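You operate a simulated robot arm through the tools that you are given. There is no shell and no other tool.

You are at the controls of a simulated robot arm. One attempt, no reset.

TASK
Tune station 26 to green with the black dial, then focus it sharp.
Fine: flap open, red dial at 0, teal lever to wide; the grey wheel focuses; sharp is FOCUS 95 or more.

It is judged by the outcome, as a careful person would: the job done as asked, and still so three seconds after it is handed in. It fails if anything else is knocked over, pushed out of place, dropped, spilled or broken.

THE ROBOT
A 7-joint arm with a fingered hand, fixed in place. Base frame: the origin is at the foot of the arm, x ahead of it, y to its left, z up; the work surface is at about z = 760. Units: mm, degrees, N and s.
Its first joint turns from -166.0 to 166.0 degrees. Payload 4 kg.
The TCP is the grasp point between the finger pads, 30 mm short of the fingertips. In the tool frame z runs along the fingers and y along their closing line. Largest opening 104 mm; the body of the gripper starts 35 mm behind the TCP. The gripper is a hand of 4 fingers: y runs from the thumb to the fingers, the wrist lies at [-15, -113, -190] in the tool frame, and closing takes about 1.5 s.
Orientation is that of the tool frame in the base frame, as a unit quaternion [x, y, z, w]. With the fingers straight down and the wrist toward the robot, the tool's x, y and z point along [0, 1, 0], [1, 0, 0] and [0, 0, -1] of the base frame.

THE INTERFACE
- The arm moves only by the tool move_arm. Its argument "deltas" is a list of rows, each a list of 3 entries, a list of its own where there are three numbers: the turn, a rotation vector about the tool's x, y, z in degrees, then the shift along the tool's x, y, z in m, then the finger opening in m, from 0 to 0.104. In form: [[[ax, ay, az], [tx, ty, tz], jaw], ...]. A call has 1 to 20 rows; each row is the pose to reach, as a shift and turn from the pose commanded when the call began, along the tool's axes at that moment. Each row takes 0.2 s and may step no farther than 50 mm and 8.6 degrees from the row before; otherwise, or with a gripper value out of range, the whole call is refused. A pose out of reach is approached as far as the arm can. The call stops where the force on the tool passes 40 N (or 10 N more than at its start, if that is more) or the arm is blocked; 0.2 s more then pass. Each finger travels about 153 mm/s and halts on what it meets, pressing with about 27 N; the grip force reading is that of the motor and also rises with nothing between the fingers. The clock runs only during rows and for 0.2 s after the last one: add rows that repeat a pose to give the fingers time. The reply holds the time, the measured pose of the TCP, the force on the tool along the base axes, the opening and the grip force, in the units named above and with some noise, with the torque about the TCP (base axes, N m) and any sound that the robot's microphone picked up.
- Cameras (640 x 400 px; columns grow to the right, rows downward): "scene" is fixed at [220.6, -498.5, 1625.5]; the picture's right is [0.83, -0.55, 0.00], its down [-0.31, -0.47, -0.83] and it looks along [0.46, 0.69, -0.56] (base axes); focal length 302 px, centre (320, 200). "wrist" rides on the gripper at [61, -92, -130] in the tool frame; the picture's right is [-0.81, 0.28, -0.52], its down [-0.53, -0.71, 0.46] and it looks along [-0.24, 0.64, 0.72] (tool axes); focal length 275 px, centre (320, 200).
- snapshot(camera): a new picture of that camera. The clock stands still meanwhile.
- preshape(shape): the hand has 4 fingers and takes this shape, open, in about a second: jaw (thumb against the fingers, like two jaws); tri (thumb and two fingers); tip (a fingertip pinch); poke (one finger out to press); point (the index stretched); flat (the hand flat); cup (the hand cupped); fist (a fist). The gripper value then closes the fingers along that shape, each until it touches; the sizes above hold for jaw. It gives what a move gives, with no picture.
- point_at(camera, pixels): for up to 12 pixels [column, row] of the newest picture of that camera ("zoom" is the newest enlarged one), the place [x, y, z] in the base frame of the surface seen there, good to about 2 mm. The clock stands still meanwhile.
- inspect(camera, box): a new picture of the part [left, top, right, bottom] of that camera's present view, enlarged. The clock stands still meanwhile.
- sign_off(): hands the job in; it is judged then, once.

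Leave the gripper open and the arm clear of the work at the hand-in unless told otherwise.

The tools are called as name(argument=value, ...) on one line, values as JSON. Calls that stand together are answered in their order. move_arm: Moves the arm, as the interface text tells. Its arguments: {"type":"object","properties":{"deltas":{"type":"array","items":{"type":"array"}}},"required":["deltas"]} The other tools are called the same way: preshape (shape) gives the hand a shape; snapshot (camera) takes a picture; point_at (camera, pixels) gives the place of the surface under pixels of a picture; inspect (camera, box) takes an enlarged picture of a part of a camera's view; sign_off () hands the job in.

At the start:

```text
time: 0.0
eef_pos: [521.5, 199.1, 1443.9]
tool_rot: [0.707, 0.707, 0.0, 0.0]
wrist_force: [0.2, 0.5, -0.1]
moment: [0.01, 0.01, 0.0]
gripper_width: 103.6
finger_force: 0.1
shape: jaw
```

scene: 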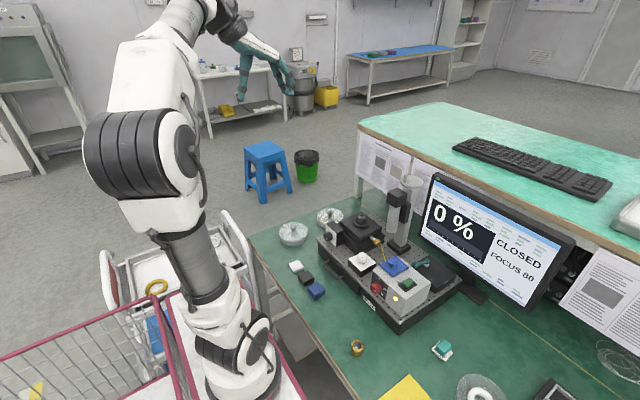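
wrist: 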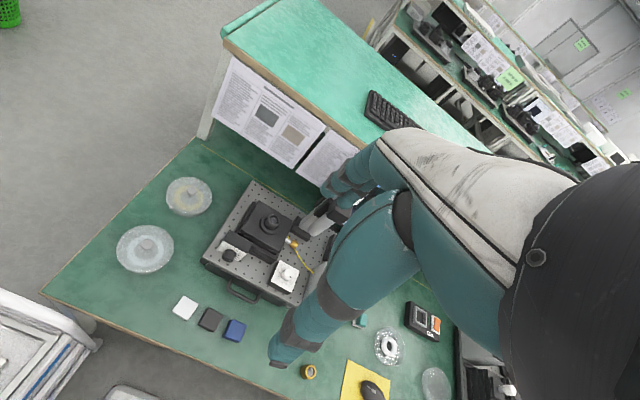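

I see an optical bench near (375,265) in the scene view and a monitor reading "0 %", "CLOSED" and "FOCUS 80". I'll enlarge both the bench and the monitor.

inspect(camera="scene", box=[300, 170, 480, 340])

inspect(camera="scene", box=[410, 160, 580, 310])

inspect(camera="wrist", box=[180, 150, 380, 330])

```text
2.35 times, centred on (390, 255) of scene
```

zoom: 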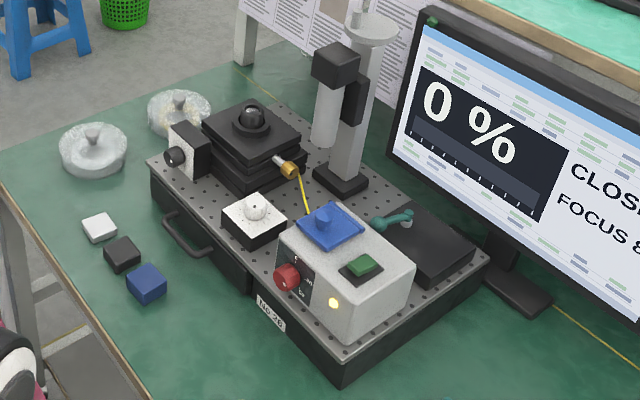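

```text
2.67 times, centred on (495, 235) of scene
```

zoom: 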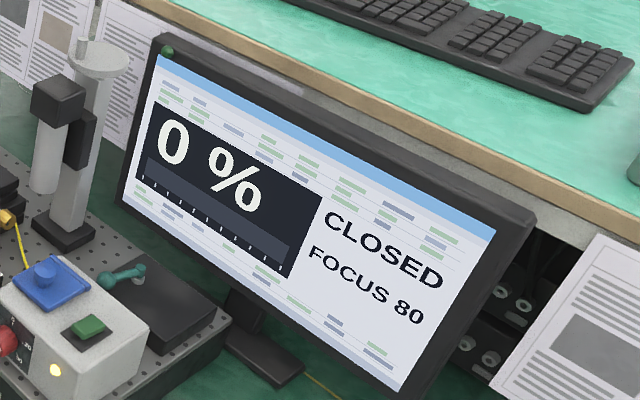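

```text
2.22 times, centred on (280, 240) of wrist
```

zoom: 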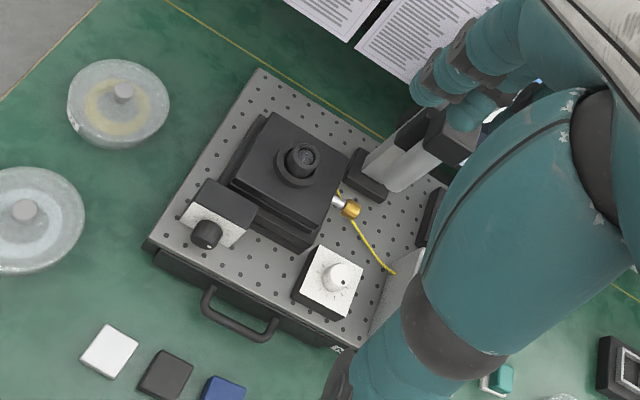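

The bench label and the dial marks are too small to read here, so I'll zoom in further on each control.

inspect(camera="scene", box=[365, 245, 435, 315])

inspect(camera="scene", box=[310, 195, 390, 255])

inspect(camera="scene", box=[340, 230, 400, 285])

inspect(camera="scene", box=[380, 170, 440, 230])

```text
5.71 times, centred on (400, 280) of scene
```

zoom: 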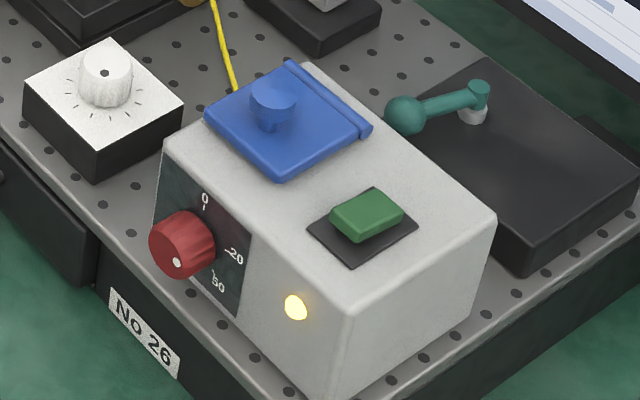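

```text
6.67 times, centred on (350, 225) of scene
```

zoom: 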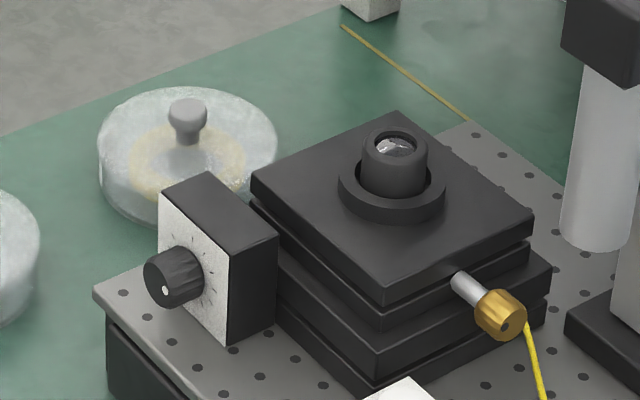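

```text
7.27 times, centred on (370, 258) of scene
```

zoom: 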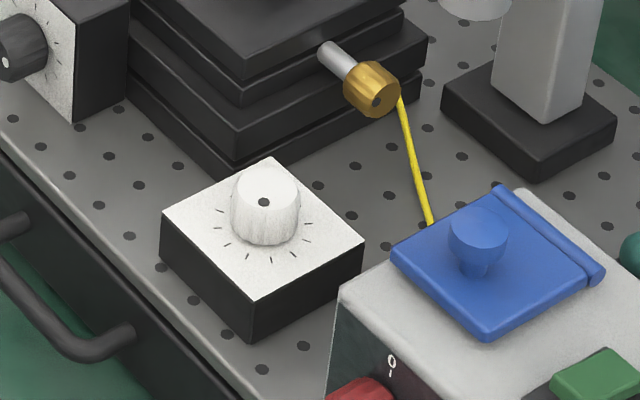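

```text
6.67 times, centred on (410, 200) of scene
```

zoom: 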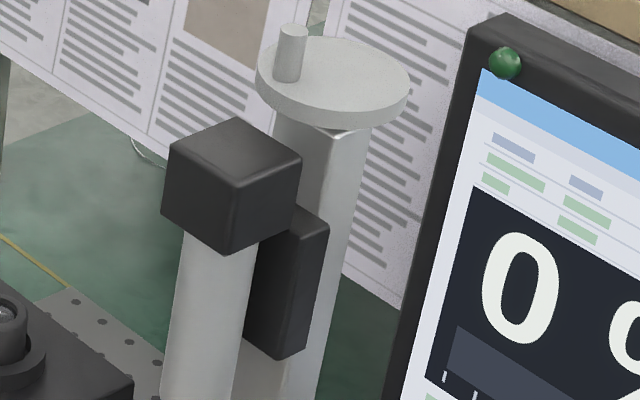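

Station 26 is this bench, labelled "No 26". I can make out these controls:
- blue flap with a knob
- red dial on the box front
- teal lever
- white dial
- black dial on the side block
- grey crank wheel on the column

Next I'll measure them, starting with the box area.

inspect(camera="scene", box=[365, 245, 435, 315])

point_at(camera="zoom", pixels=[[176, 262], [205, 240], [272, 90], [281, 175], [205, 112], [292, 62], [368, 128], [405, 112], [478, 88], [366, 205], [495, 215], [170, 140]])

point_at(camera="zoom", pixels=[[160, 200], [205, 198], [235, 255], [217, 283], [240, 310], [355, 310], [490, 60], [638, 170], [530, 270], [105, 70], [296, 306], [440, 200]])

inspect(camera="scene", box=[310, 195, 390, 255])

point_at(camera="zoom", pixels=[[165, 290], [165, 258], [200, 265], [160, 195], [228, 250], [225, 340], [205, 175], [278, 240], [390, 112], [532, 215], [400, 145], [505, 315]])

inspect(camera="scene", box=[380, 170, 440, 230])

point_at(camera="zoom", pixels=[[260, 75], [330, 40], [408, 80], [330, 118], [293, 30], [290, 60], [236, 120], [170, 150], [300, 155], [240, 185], [505, 60], [340, 140]])

```text
5.71 times, centred on (400, 280) of scene
```

zoom: 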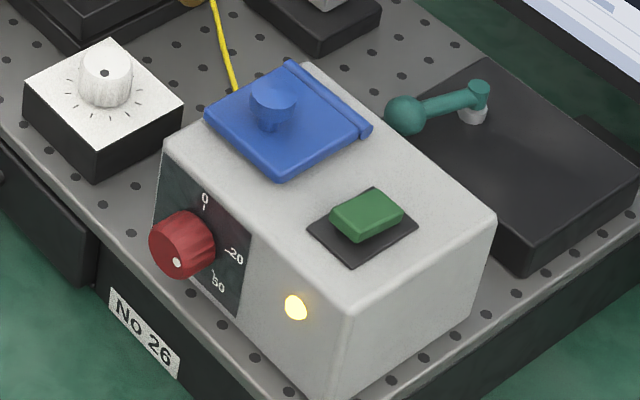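

```text
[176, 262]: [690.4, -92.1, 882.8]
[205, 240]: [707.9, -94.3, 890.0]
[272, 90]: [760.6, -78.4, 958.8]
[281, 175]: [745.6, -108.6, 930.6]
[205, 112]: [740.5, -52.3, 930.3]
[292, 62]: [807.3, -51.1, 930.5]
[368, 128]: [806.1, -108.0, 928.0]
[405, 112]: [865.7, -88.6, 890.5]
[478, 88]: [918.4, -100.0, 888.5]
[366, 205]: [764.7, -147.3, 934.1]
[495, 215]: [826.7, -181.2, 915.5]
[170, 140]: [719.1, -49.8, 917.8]
```

```text
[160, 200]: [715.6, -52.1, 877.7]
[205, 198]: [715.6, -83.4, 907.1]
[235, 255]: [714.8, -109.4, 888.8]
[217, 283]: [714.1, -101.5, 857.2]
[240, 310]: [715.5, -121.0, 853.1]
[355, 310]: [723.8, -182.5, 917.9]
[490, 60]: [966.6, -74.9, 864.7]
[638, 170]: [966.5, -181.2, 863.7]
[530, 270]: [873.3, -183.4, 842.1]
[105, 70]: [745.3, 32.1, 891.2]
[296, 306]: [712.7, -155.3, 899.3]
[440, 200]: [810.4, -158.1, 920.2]
```

```text
6.67 times, centred on (350, 225) of scene
```

zoom: 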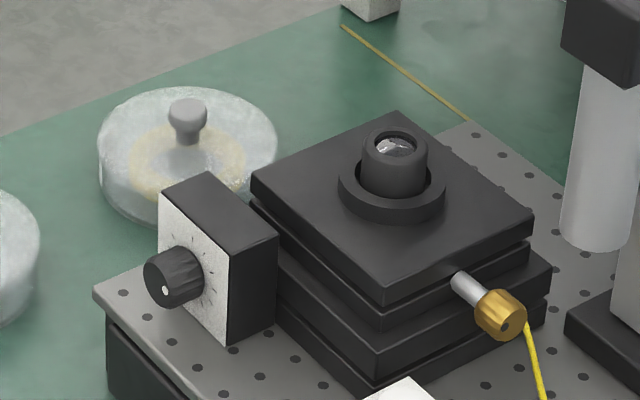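

```text
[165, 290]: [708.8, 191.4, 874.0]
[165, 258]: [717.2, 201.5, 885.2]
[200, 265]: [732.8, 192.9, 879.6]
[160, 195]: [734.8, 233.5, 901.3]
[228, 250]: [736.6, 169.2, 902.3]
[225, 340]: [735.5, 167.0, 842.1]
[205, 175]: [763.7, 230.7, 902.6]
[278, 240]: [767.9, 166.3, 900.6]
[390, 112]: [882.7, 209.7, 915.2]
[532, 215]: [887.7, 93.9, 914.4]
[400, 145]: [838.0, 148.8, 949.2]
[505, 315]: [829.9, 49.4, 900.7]
```

```text
6.67 times, centred on (410, 200) of scene
```

zoom: 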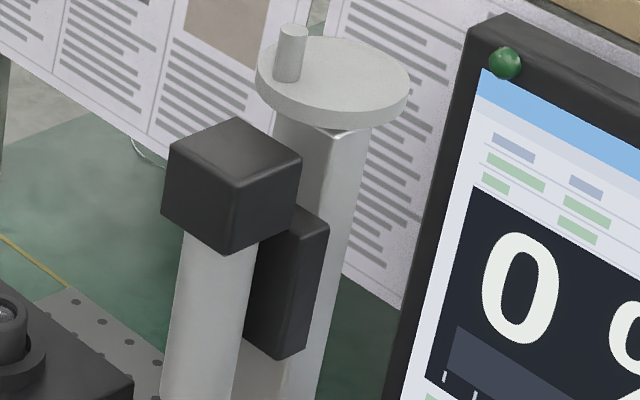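

```text
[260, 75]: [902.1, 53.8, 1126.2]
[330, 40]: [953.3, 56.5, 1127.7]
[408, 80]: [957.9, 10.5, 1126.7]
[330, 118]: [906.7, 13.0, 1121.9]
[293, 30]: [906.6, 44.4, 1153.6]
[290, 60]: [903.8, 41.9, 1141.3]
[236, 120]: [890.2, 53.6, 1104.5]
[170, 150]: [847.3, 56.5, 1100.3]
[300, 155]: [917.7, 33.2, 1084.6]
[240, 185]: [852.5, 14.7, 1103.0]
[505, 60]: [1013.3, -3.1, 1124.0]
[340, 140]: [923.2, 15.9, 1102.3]
```

Measurements so far (mm):
- Flap knob: about (765,-79,958), with the hinge at x≈806.
- Red dial: axis along x, about (690,-82,878). It seems to point at 20.
- Black dial: about (710,200,872).
- Teal lever ball: (866,-89,890), with its pivot at (918,-100).
- Grey wheel: centre about (930,34,1126).

I'll move the arm high and to the right so the wrist camera can see the box, lever and flap.

move_arm(deltas=[[[0, 0, 0], [-0.04, 0.01, 0.015], 0.104], [[0, 0, 0], [-0.08, 0.02, 0.03], 0.104], [[0, 0, 0], [-0.12, 0.03, 0.045], 0.104], [[0, 0, 0], [-0.16, 0.04, 0.06], 0.104], [[0, 0, 0], [-0.2, 0.05, 0.08], 0.104], [[0, 0, 0], [-0.24, 0.06, 0.1], 0.104], [[0, 0, 0], [-0.28, 0.06, 0.12], 0.104], [[0, 0, 0], [-0.32, 0.06, 0.14], 0.104], [[0, 0, 0], [-0.36, 0.06, 0.16], 0.104], [[0, 0, 0], [-0.4, 0.06, 0.18], 0.104], [[0, 0, 0], [-0.42, 0.06, 0.2], 0.104]])

snapshot(camera="wrist")

snapshot(camera="scene")

```text
time: 2.4
eef_pos: [580.6, -220.4, 1243.8]
tool_rot: [0.708, 0.707, 0.0, 0.001]
wrist_force: [-0.4, 0.2, -0.2]
moment: [-0.01, 0.01, 0.01]
gripper_width: 103.6
finger_force: 0.2
shape: jaw
```

```text
taken
```

wrist: 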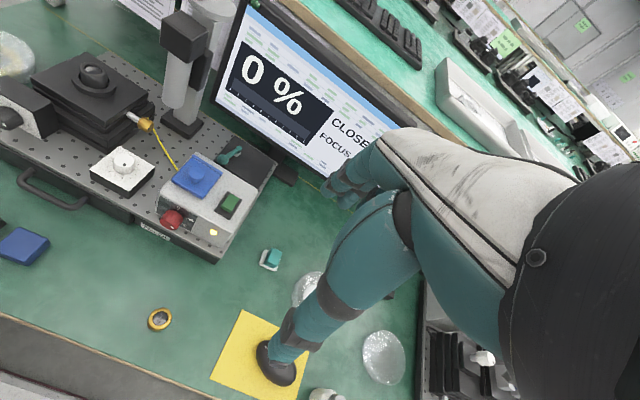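

```text
taken
```

scene: 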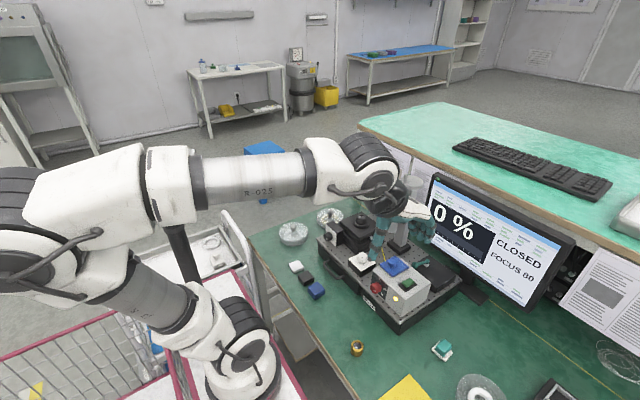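

The wrist view now shows the box at about (205,195), so I'll zoom in on it.

inspect(camera="wrist", box=[150, 130, 290, 260])

inspect(camera="wrist", box=[200, 130, 270, 180])

inspect(camera="wrist", box=[0, 40, 160, 210])

inspect(camera="wrist", box=[210, 0, 350, 140])

```text
3.08 times, centred on (220, 195) of wrist
```

zoom: 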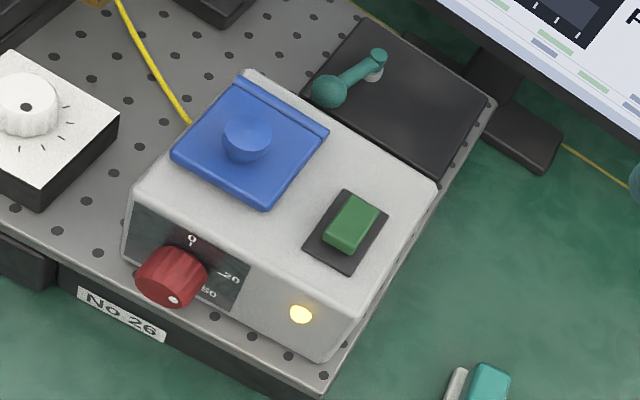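

```text
8.00 times, centred on (235, 155) of wrist
```

zoom: 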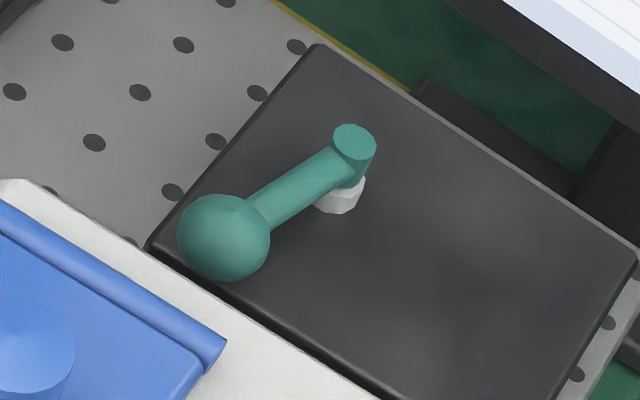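

```text
2.35 times, centred on (80, 125) of wrist
```

zoom: 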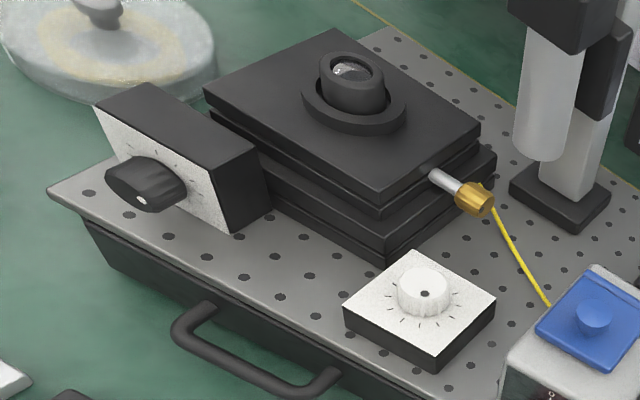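

```text
2.86 times, centred on (280, 70) of wrist
```

zoom: 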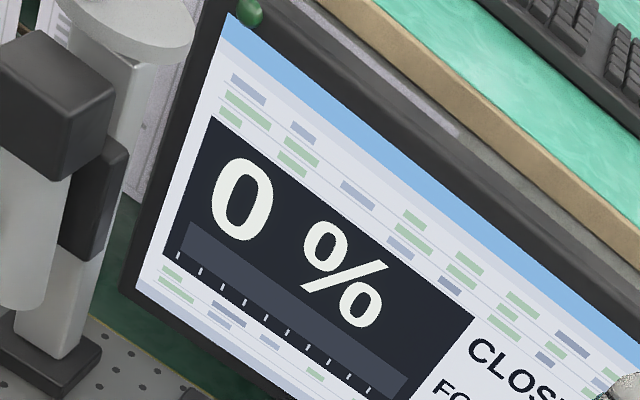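

None of the lever or dial positions have text labels apart from the red dial. I want to see the hand's real shape before planning the grips.

inspect(camera="scene", box=[330, 130, 470, 270])

inspect(camera="wrist", box=[240, 110, 480, 390])

```text
2.86 times, centred on (400, 200) of scene
```

zoom: 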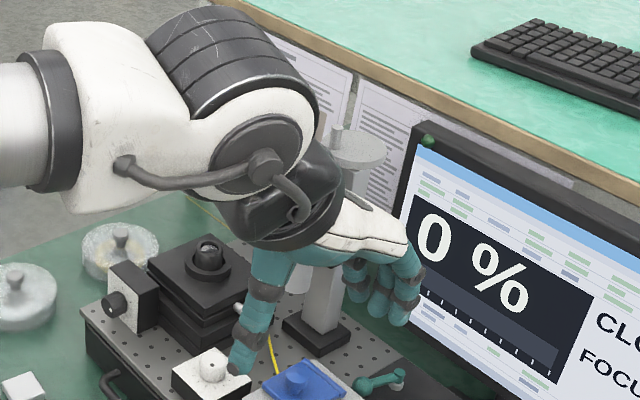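

```text
1.43 times, centred on (360, 250) of wrist
```

zoom: 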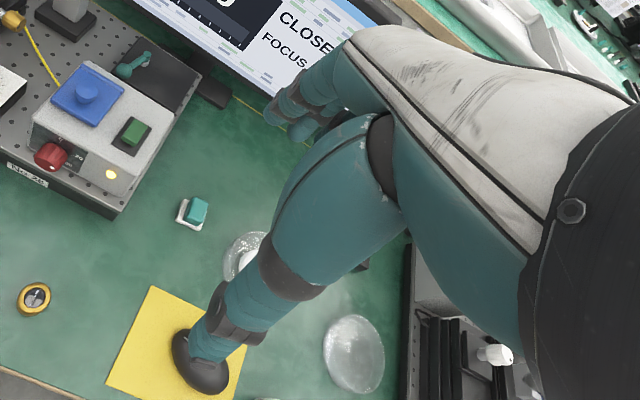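

The hand is humanlike, with the thumb on the wrist side and the fingers curled down in front. For pushing the flap knob, lever and crank, a single finger may be neatest. I'll try "poke" up here, clear of everything, and see where the fingertip is.

preshape(shape="poke")

inspect(camera="scene", box=[330, 130, 470, 270])

snapshot(camera="wrist")

```text
time: 3.3
eef_pos: [581.6, -219.0, 1244.0]
tool_rot: [0.707, 0.707, 0.0, 0.001]
wrist_force: [0.4, -0.6, 0.0]
moment: [-0.01, 0.01, -0.01]
gripper_width: 0.1
finger_force: 0.0
shape: poke
```

```text
2.86 times, centred on (400, 200) of scene
```

zoom: 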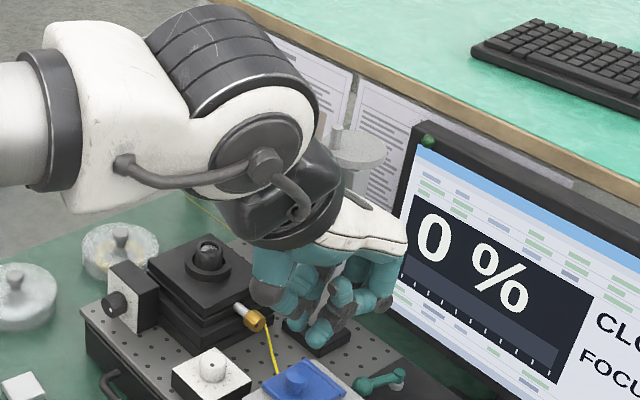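

```text
taken
```

wrist: 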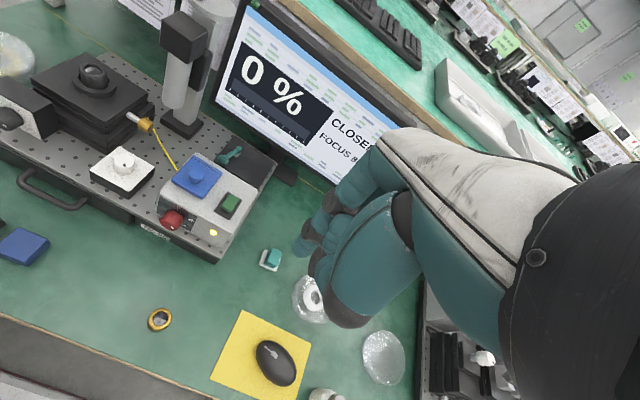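

In "poke" the finger hardly stands out from the curled hand, so I'll compare "point".

preshape(shape="point")

inspect(camera="scene", box=[330, 130, 470, 270])

snapshot(camera="wrist")

preshape(shape="tip")

inspect(camera="scene", box=[330, 130, 470, 270])

snapshot(camera="wrist")

```text
time: 4.2
eef_pos: [582.0, -219.5, 1245.2]
tool_rot: [0.708, 0.707, 0.0, 0.001]
wrist_force: [0.3, -0.1, -0.6]
moment: [0.0, 0.01, -0.02]
gripper_width: 0.0
finger_force: 0.0
shape: point
```

```text
2.86 times, centred on (400, 200) of scene
```

zoom: 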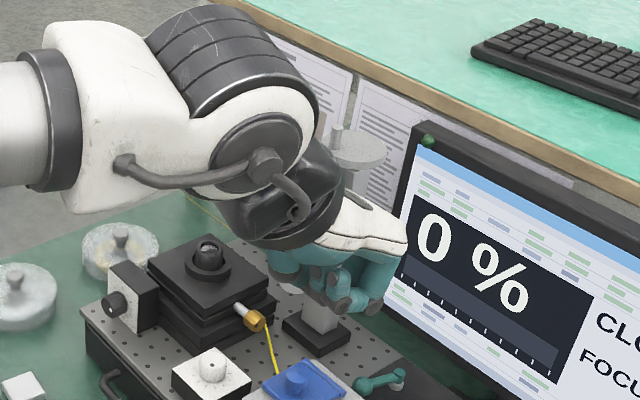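

```text
taken
```

wrist: 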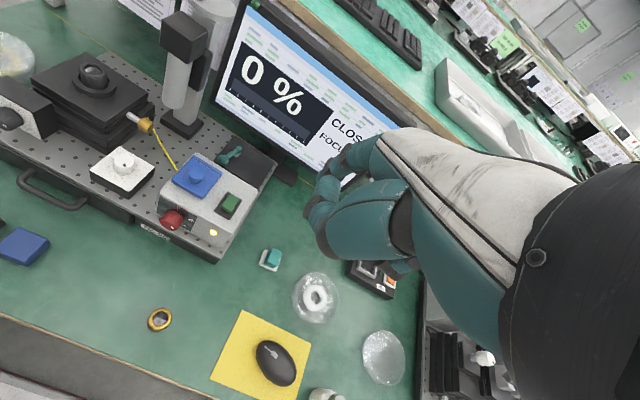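

```text
time: 5.1
eef_pos: [582.0, -219.2, 1245.8]
tool_rot: [0.707, 0.707, 0.0, 0.0]
wrist_force: [-0.2, 0.6, -0.8]
moment: [0.01, 0.01, 0.01]
gripper_width: 103.8
finger_force: 0.0
shape: tip
```

```text
2.86 times, centred on (400, 200) of scene
```

zoom: 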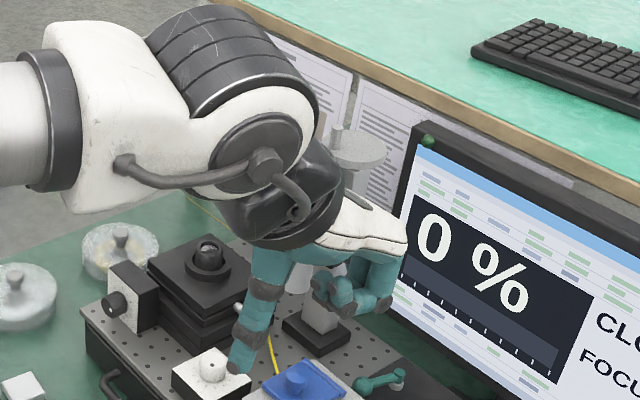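

```text
taken
```

wrist: 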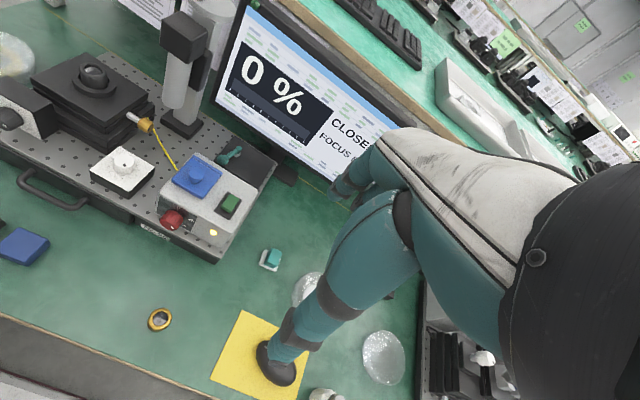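

In "tip", open, the thumb stretches straight down by itself, which makes a good probe. I'll measure where the thumb and fingertips are.

point_at(camera="wrist", pixels=[[262, 350], [275, 375], [290, 383], [292, 362], [335, 183], [345, 195], [352, 175], [300, 320], [370, 250]])

inspect(camera="scene", box=[375, 210, 435, 270])

point_at(camera="zoom", pixels=[[55, 190], [75, 200], [60, 160], [70, 100], [150, 70], [180, 110], [230, 100], [240, 60], [145, 100], [190, 130]])

```text
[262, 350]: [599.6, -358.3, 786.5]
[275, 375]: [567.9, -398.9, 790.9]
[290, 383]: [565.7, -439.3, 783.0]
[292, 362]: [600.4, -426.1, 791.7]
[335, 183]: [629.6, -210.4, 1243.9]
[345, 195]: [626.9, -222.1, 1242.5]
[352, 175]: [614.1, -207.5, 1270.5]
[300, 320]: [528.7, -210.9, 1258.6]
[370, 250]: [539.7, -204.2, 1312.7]
```

```text
6.67 times, centred on (405, 240) of scene
```

zoom: 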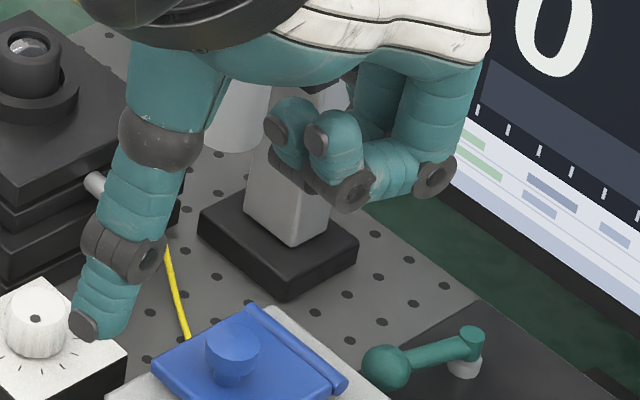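

```text
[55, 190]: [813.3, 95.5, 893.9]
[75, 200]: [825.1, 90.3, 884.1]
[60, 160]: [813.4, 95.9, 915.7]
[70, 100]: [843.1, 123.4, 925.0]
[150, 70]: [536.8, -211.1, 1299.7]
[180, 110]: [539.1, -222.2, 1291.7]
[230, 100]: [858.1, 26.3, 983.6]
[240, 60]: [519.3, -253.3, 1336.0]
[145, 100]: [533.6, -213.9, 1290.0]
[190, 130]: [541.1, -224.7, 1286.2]
```

I mistook the mouse for the thumb tip, so I'll measure again on the zoomed view, where the thumb tip is at about (85,325).

point_at(camera="zoom", pixels=[[85, 325], [78, 332], [110, 330], [120, 300], [105, 290], [120, 250], [275, 130], [320, 138], [355, 190], [310, 160], [435, 180], [330, 190]])

point_at(camera="wrist", pixels=[[285, 350], [275, 345], [295, 340], [300, 350], [280, 338], [335, 190], [365, 195], [345, 180]])

```text
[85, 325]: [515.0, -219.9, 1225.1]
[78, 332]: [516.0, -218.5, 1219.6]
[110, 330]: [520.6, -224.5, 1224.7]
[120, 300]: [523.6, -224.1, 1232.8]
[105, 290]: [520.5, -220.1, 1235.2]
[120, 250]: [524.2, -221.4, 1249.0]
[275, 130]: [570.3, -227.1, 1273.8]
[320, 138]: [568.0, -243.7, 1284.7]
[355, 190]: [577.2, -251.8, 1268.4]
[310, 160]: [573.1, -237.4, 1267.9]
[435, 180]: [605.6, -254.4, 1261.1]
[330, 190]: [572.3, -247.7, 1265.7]
```

```text
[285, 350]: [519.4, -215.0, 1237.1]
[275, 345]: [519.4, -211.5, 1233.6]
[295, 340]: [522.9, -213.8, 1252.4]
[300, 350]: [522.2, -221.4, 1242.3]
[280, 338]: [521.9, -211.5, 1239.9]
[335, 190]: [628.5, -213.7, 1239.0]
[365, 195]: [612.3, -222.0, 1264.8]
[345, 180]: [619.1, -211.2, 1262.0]
```

The thumb tip sits at about TCP + (-64, 0, -29) mm, clear below the other fingers. I'll measure the flap knob precisely from the wrist view.

inspect(camera="wrist", box=[165, 145, 235, 215])

point_at(camera="zoom", pixels=[[292, 110], [270, 130], [315, 130], [290, 165], [275, 150], [310, 160], [240, 90], [210, 125], [330, 250], [380, 150], [430, 195], [270, 75]])

```text
5.71 times, centred on (200, 180) of wrist
```

zoom: 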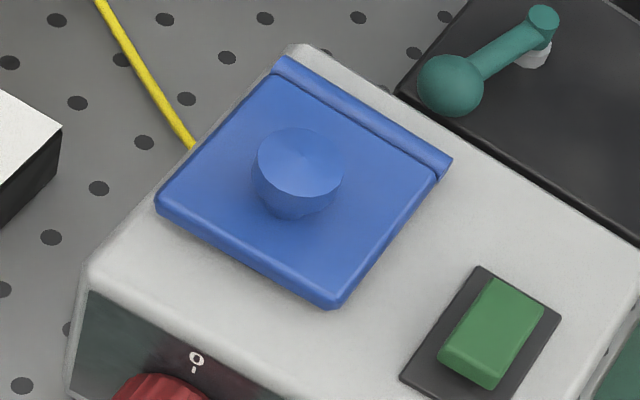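

```text
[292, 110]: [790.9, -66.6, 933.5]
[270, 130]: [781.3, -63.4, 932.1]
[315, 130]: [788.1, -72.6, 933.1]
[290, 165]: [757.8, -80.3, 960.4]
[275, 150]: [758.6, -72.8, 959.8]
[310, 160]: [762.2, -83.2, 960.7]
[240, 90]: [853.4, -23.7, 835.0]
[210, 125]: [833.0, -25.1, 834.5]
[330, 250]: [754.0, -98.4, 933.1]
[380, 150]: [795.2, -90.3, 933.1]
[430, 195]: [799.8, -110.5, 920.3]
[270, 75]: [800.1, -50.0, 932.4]
```

Flap knob: centre about (760,-79), top at z 960, radius about 14, hinge at x≈803. The plan is to lower the thumb on the -x side of the knob and push it along the opening arc (+x and up). First I move above and in front of it.

move_arm(deltas=[[[0, 0, 0], [0.02, 0.023, 0.026], 0.104], [[0, 0, 0], [0.04, 0.047, 0.052], 0.104], [[0, 0, 0], [0.06, 0.07, 0.078], 0.104], [[0, 0, 0], [0.08, 0.094, 0.104], 0.104], [[0, 0, 0], [0.1, 0.118, 0.13], 0.104], [[0, 0, 0], [0.12, 0.14, 0.156], 0.104], [[0, 0, 0], [0.142, 0.1635, 0.184], 0.104], [[0, 0, 0], [0.142, 0.1835, 0.22], 0.104]])

snapshot(camera="wrist")

inspect(camera="scene", box=[330, 170, 470, 310])

```text
time: 6.9
eef_pos: [762.3, -79.5, 1027.6]
tool_rot: [0.707, 0.707, 0.0, 0.0]
wrist_force: [-0.2, 0.2, 0.9]
moment: [0.0, -0.01, 0.01]
gripper_width: 103.7
finger_force: 0.0
shape: tip
```

```text
taken
```

wrist: 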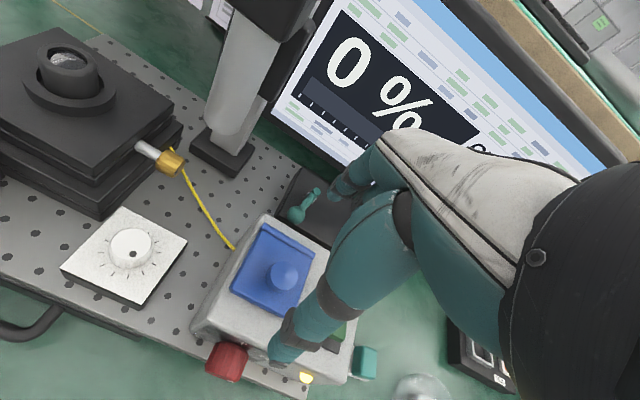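

```text
2.86 times, centred on (400, 240) of scene
```

zoom: 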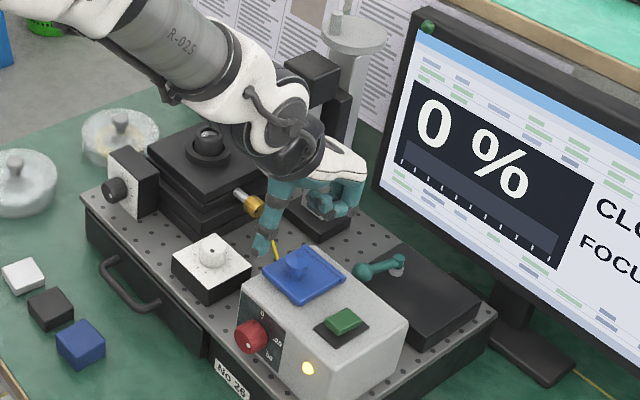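

The thumb is in front of the flap at about (702,-79,998). I'll lower it to about z 942, still short of the knob.

move_arm(deltas=[[[0, 0, 0], [0, 0.002, 0.028], 0.104], [[0, 0, 0], [0, 0.004, 0.056], 0.104]])

inspect(camera="scene", box=[350, 210, 450, 310])

inspect(camera="wrist", box=[200, 200, 400, 390])

```text
time: 7.5
eef_pos: [767.4, -80.8, 970.1]
tool_rot: [0.707, 0.707, 0.0, 0.0]
wrist_force: [0.0, 0.0, 0.2]
moment: [0.0, -0.05, 0.02]
gripper_width: 103.9
finger_force: 0.0
shape: tip
```

```text
4.00 times, centred on (400, 260) of scene
```

zoom: 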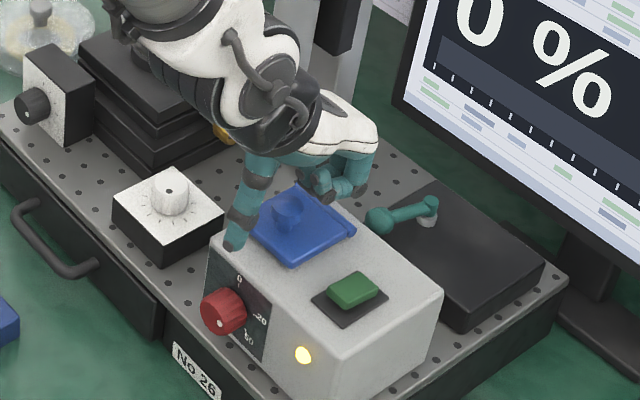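

```text
2.11 times, centred on (300, 295) of wrist
```

zoom: 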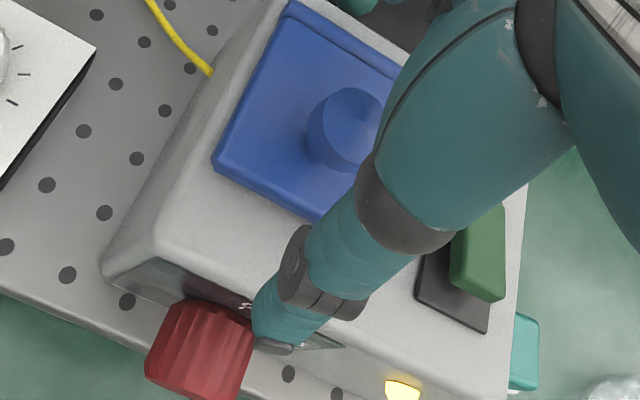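

Pushing with the thumb would get trapped between the knob and the plate past about 60°. A better way is to yaw the hand 90° so the pinch line lies along y, parallel to the hinge. I can then pinch the knob and carry it along its arc while it turns between the pads. I'll rise and yaw now, putting the wrist on the -y side.

move_arm(deltas=[[[0, 0, 0], [0, -0.009, -0.04], 0.104], [[0, 0, 0], [0, -0.009, -0.08], 0.104], [[0, 0, 0], [0, -0.009, -0.1], 0.104], [[0, 0, -8], [0, -0.009, -0.1], 0.104], [[0, 0, -16], [0, -0.009, -0.1], 0.104], [[0, 0, -24], [0, -0.009, -0.1], 0.104], [[0, 0, -32], [0, -0.009, -0.1], 0.104], [[0, 0, -40], [0, -0.009, -0.1], 0.104], [[0, 0, -48], [0, -0.009, -0.1], 0.104], [[0, 0, -56], [0, -0.009, -0.1], 0.104], [[0, 0, -64], [0, -0.009, -0.1], 0.104], [[0, 0, -72], [0, -0.009, -0.1], 0.104], [[0, 0, -80], [0, -0.009, -0.1], 0.104], [[0, 0, -88], [0, -0.009, -0.1], 0.104], [[0, 0, -90], [0, -0.009, -0.1], 0.05], [[0, 0, -90], [0, -0.009, -0.1], 0.05], [[0, 0, -90], [0, -0.009, -0.1], 0.05]])

snapshot(camera="wrist")

snapshot(camera="scene")

```text
time: 11.1
eef_pos: [759.7, -79.8, 1067.6]
tool_rot: [0.0, 1.0, 0.0, -0.001]
wrist_force: [-0.1, -1.1, 0.1]
moment: [0.0, -0.02, 0.0]
gripper_width: 50.6
finger_force: 0.0
shape: tip
```

```text
taken
```

wrist: 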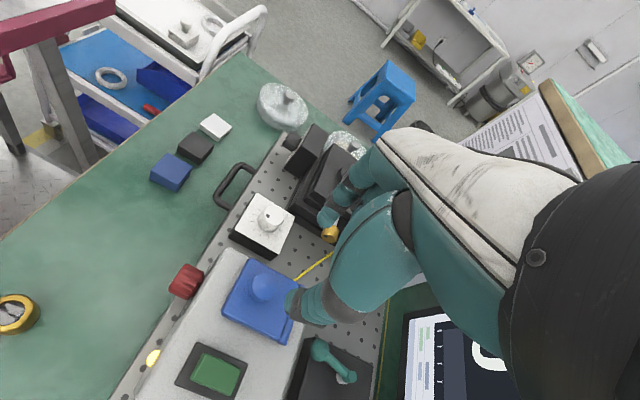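

```text
taken
```

scene: 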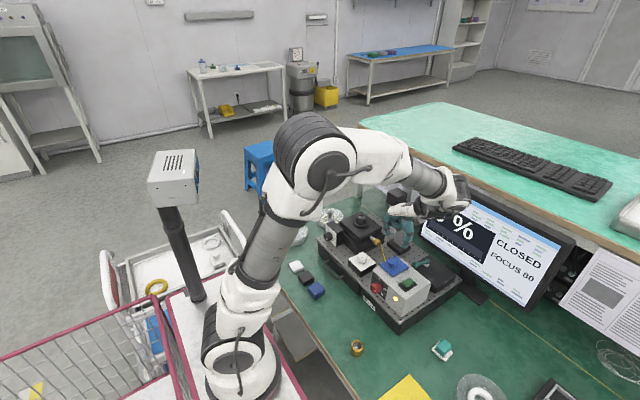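

The yaw is done with no contact. I'll check the hand closely from the scene camera.

inspect(camera="scene", box=[350, 140, 510, 300])

point_at(camera="wrist", pixels=[[296, 300], [310, 318], [300, 310], [326, 215], [335, 205], [350, 195], [330, 285], [262, 275]])

point_at(camera="zoom", pixels=[[225, 310], [240, 300], [200, 320], [270, 225], [170, 280], [190, 285], [460, 200], [330, 200]])

```text
2.50 times, centred on (430, 220) of scene
```

zoom: 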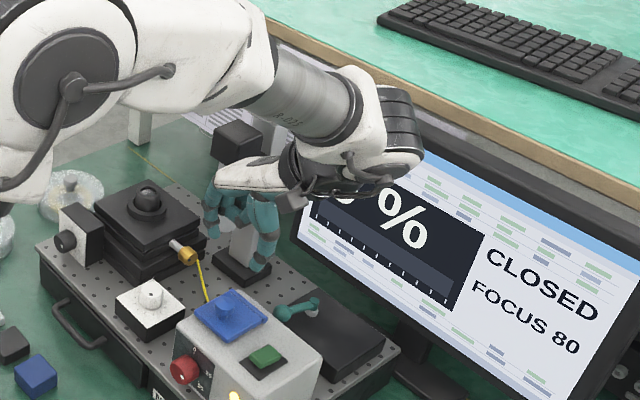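

```text
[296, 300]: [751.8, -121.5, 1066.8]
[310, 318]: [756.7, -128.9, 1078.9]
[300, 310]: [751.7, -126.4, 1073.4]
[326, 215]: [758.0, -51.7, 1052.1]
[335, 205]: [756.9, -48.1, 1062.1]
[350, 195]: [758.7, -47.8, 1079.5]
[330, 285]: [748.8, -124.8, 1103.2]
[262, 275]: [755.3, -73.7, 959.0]
```

```text
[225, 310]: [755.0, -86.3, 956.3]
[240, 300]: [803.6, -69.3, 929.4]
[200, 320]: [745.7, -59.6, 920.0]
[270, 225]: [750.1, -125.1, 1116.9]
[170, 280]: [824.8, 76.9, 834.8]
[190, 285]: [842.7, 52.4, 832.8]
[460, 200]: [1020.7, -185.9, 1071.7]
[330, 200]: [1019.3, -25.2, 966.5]
```

The hand is now thumb to -y and index to +y. I'll check where the forearm runs relative to the wheel and column before descending.

point_at(camera="zoom", pixels=[[260, 266], [262, 250], [210, 230], [240, 220], [65, 80], [160, 85], [230, 100], [300, 95], [340, 130], [380, 90], [400, 150], [290, 180]])

```text
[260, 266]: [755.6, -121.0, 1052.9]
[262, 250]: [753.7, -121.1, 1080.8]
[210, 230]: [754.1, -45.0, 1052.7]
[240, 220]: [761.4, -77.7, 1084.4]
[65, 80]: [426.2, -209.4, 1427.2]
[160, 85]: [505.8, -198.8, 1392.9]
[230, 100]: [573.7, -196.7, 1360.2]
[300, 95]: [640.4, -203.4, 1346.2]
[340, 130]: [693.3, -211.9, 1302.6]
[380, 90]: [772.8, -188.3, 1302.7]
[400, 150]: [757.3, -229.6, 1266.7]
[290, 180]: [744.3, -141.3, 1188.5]
```

The forearm is clear, at y≈-200 and z>1300. The fingertips straddle y≈-80. I'll descend to TCP z≈971 around the knob, still open.

move_arm(deltas=[[[0, 0, 0], [0, 0, 0.04], 0.05], [[0, 0, 0], [0, 0, 0.075], 0.05], [[0, 0, 0], [0, 0, 0.097], 0.05]])

inspect(camera="scene", box=[360, 210, 450, 300])

inspect(camera="wrist", box=[180, 180, 400, 400])

```text
time: 11.9
eef_pos: [758.2, -79.8, 971.8]
tool_rot: [-0.001, 1.0, 0.0, 0.0]
wrist_force: [-0.5, -0.2, 0.3]
moment: [-0.01, -0.01, -0.02]
gripper_width: 50.6
finger_force: 0.0
shape: tip
```

```text
4.44 times, centred on (405, 255) of scene
```

zoom: 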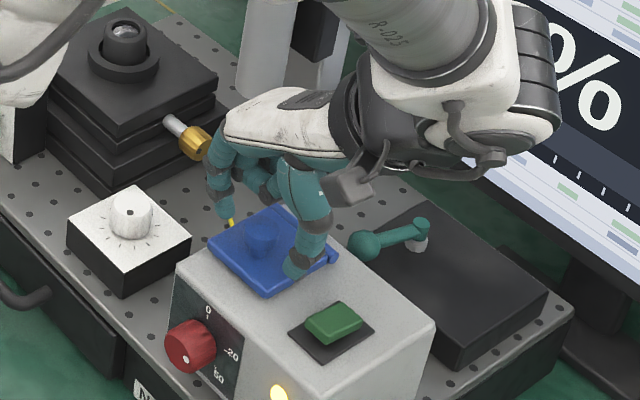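

```text
1.82 times, centred on (290, 290) of wrist
```

zoom: 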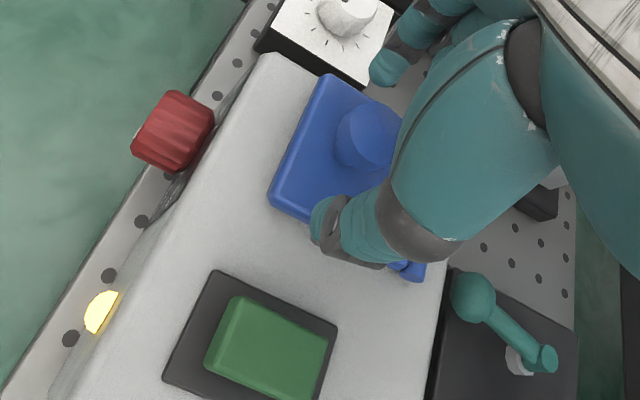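

The thumb and index straddle the knob, clear of the green button. Closing the pinch.

move_arm(deltas=[[[0, 0, 0], [0, 0, 0], 0.03], [[0, 0, 0], [0, 0, 0], 0.015], [[0, 0, 0], [0, 0, 0], 0.01], [[0, 0, 0], [0, 0, 0], 0.01], [[0, 0, 0], [0, 0, 0], 0.01]])

inspect(camera="scene", box=[360, 210, 450, 300])

inspect(camera="wrist", box=[180, 180, 400, 400])

```text
time: 13.1
eef_pos: [758.9, -81.7, 972.8]
tool_rot: [0.0, 1.0, 0.001, -0.001]
wrist_force: [-1.5, 0.9, 0.5]
moment: [0.09, 0.05, 0.03]
gripper_width: 17.1
finger_force: 27.1
shape: tip
```

```text
4.44 times, centred on (405, 255) of scene
```

zoom: 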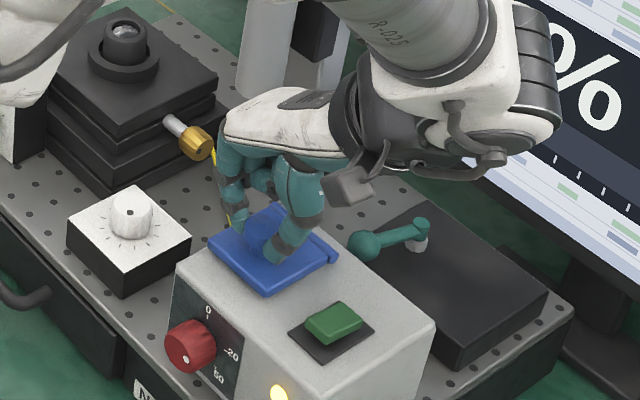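

```text
1.82 times, centred on (290, 290) of wrist
```

zoom: 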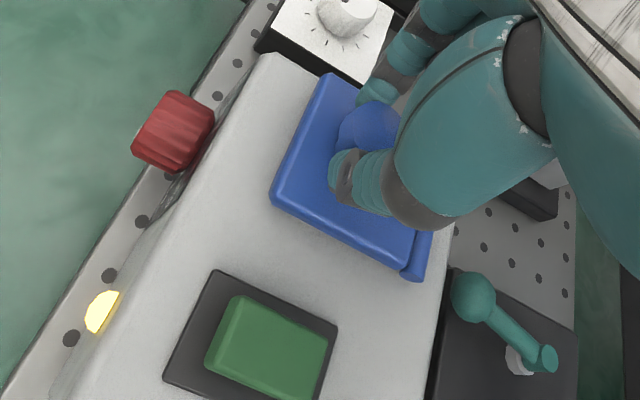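

The knob is pinched at 17 mm with 27 N. Now I lift along the arc about the hinge at (803,928), first to about 50°.

move_arm(deltas=[[[0, 0, 0], [-0.0016, 0, -0.0036], 0.01], [[0, 0, 0], [-0.0036, 0, -0.0072], 0.01], [[0, 0, 0], [-0.0059, 0, -0.0106], 0.01], [[0, 0, 0], [-0.0084, 0, -0.0137], 0.01], [[0, 0, 0], [-0.0143, 0, -0.0192], 0.01], [[0, 0, 0], [-0.021, 0, -0.0237], 0.01], [[0, 0, 0], [-0.0284, 0, -0.0269], 0.01]])

inspect(camera="scene", box=[360, 200, 460, 300])

inspect(camera="wrist", box=[180, 180, 400, 400])

```text
time: 14.7
eef_pos: [787.9, -80.3, 998.4]
tool_rot: [0.0, 1.0, 0.001, 0.001]
wrist_force: [-8.5, -2.0, 8.0]
moment: [-0.04, 0.33, 0.1]
gripper_width: 17.3
finger_force: 27.1
shape: tip
```

```text
4.00 times, centred on (410, 250) of scene
```

zoom: 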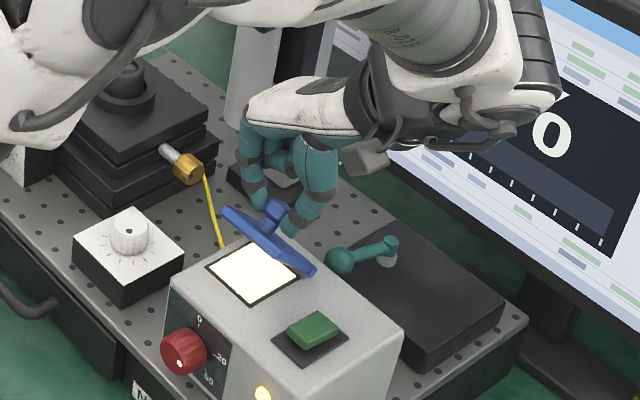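

```text
1.82 times, centred on (290, 290) of wrist
```

zoom: 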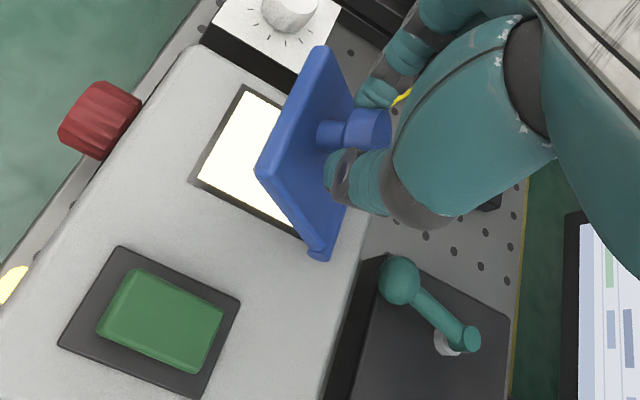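

The flap is lifting well and lit glass shows underneath. I continue the arc to about 105°.

move_arm(deltas=[[[0, 0, 0], [-0.004, 0, -0.001], 0.01], [[0, 0, 0], [-0.0078, 0, -0.0018], 0.01], [[0, 0, 0], [-0.0159, 0, -0.0023], 0.01], [[0, 0, 0], [-0.0239, 0, -0.0014], 0.01], [[0, 0, 0], [-0.0316, 0, 0.0009], 0.01], [[0, 0, 0], [-0.0388, 0, 0.0045], 0.01], [[0, 0, 0], [-0.042, 0, 0.0068], 0.01]])

snapshot(camera="scene")

inspect(camera="scene", box=[360, 200, 460, 300])

inspect(camera="wrist", box=[180, 180, 400, 400])

```text
time: 16.3
eef_pos: [832.3, -80.2, 992.5]
tool_rot: [0.0, 1.0, 0.001, 0.002]
wrist_force: [11.9, -2.1, 30.7]
moment: [-0.08, -0.09, -0.12]
gripper_width: 18.5
finger_force: 26.7
shape: tip
```

```text
taken
```

scene: 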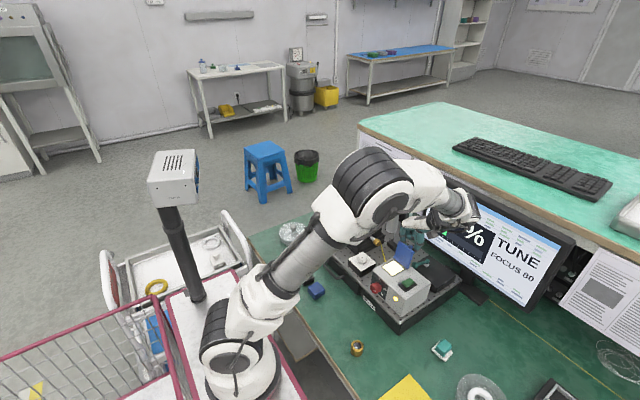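

```text
4.00 times, centred on (410, 250) of scene
```

zoom: 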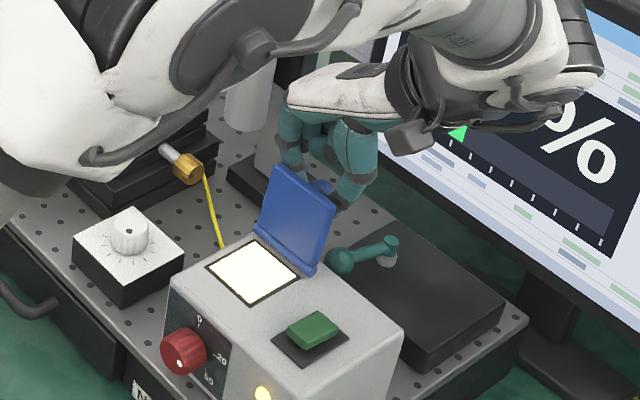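

```text
1.82 times, centred on (290, 290) of wrist
```

zoom: 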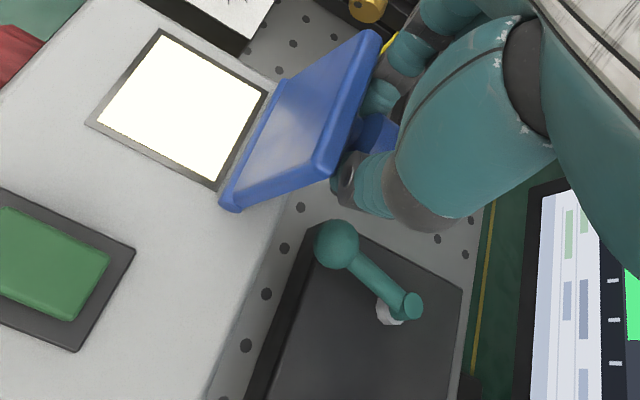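

The screen now says "TUNE" and the flap is past vertical. The upward force of 30 N suggests its end stop. I'll release the knob and retreat straight up.

move_arm(deltas=[[[0, 0, 0], [0.001, 0, -0.001], 0.02], [[0, 0, 0], [0.001, 0, -0.001], 0.05], [[0, 0, 0], [0.001, 0, -0.001], 0.055], [[0, 0, 0], [-0.002, 0, -0.03], 0.055], [[0, 0, 0], [-0.002, 0, -0.075], 0.055], [[0, 0, 0], [-0.002, 0, -0.12], 0.055]])

snapshot(camera="wrist")

inspect(camera="scene", box=[360, 180, 560, 320])

```text
time: 17.7
eef_pos: [833.5, -80.9, 1111.0]
tool_rot: [0.0, 1.0, 0.0, 0.0]
wrist_force: [-0.1, -0.7, 0.3]
moment: [0.02, 0.03, 0.02]
gripper_width: 54.3
finger_force: 0.0
shape: tip
```

```text
taken
```

wrist: 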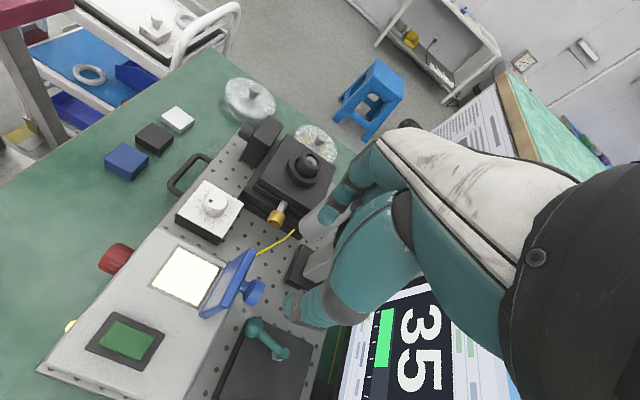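

```text
2.86 times, centred on (460, 250) of scene
```

zoom: 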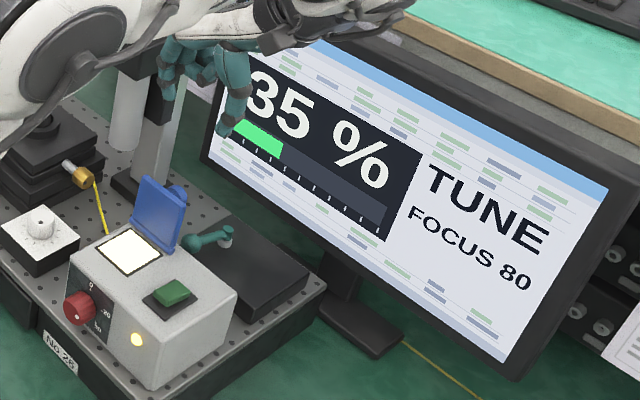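

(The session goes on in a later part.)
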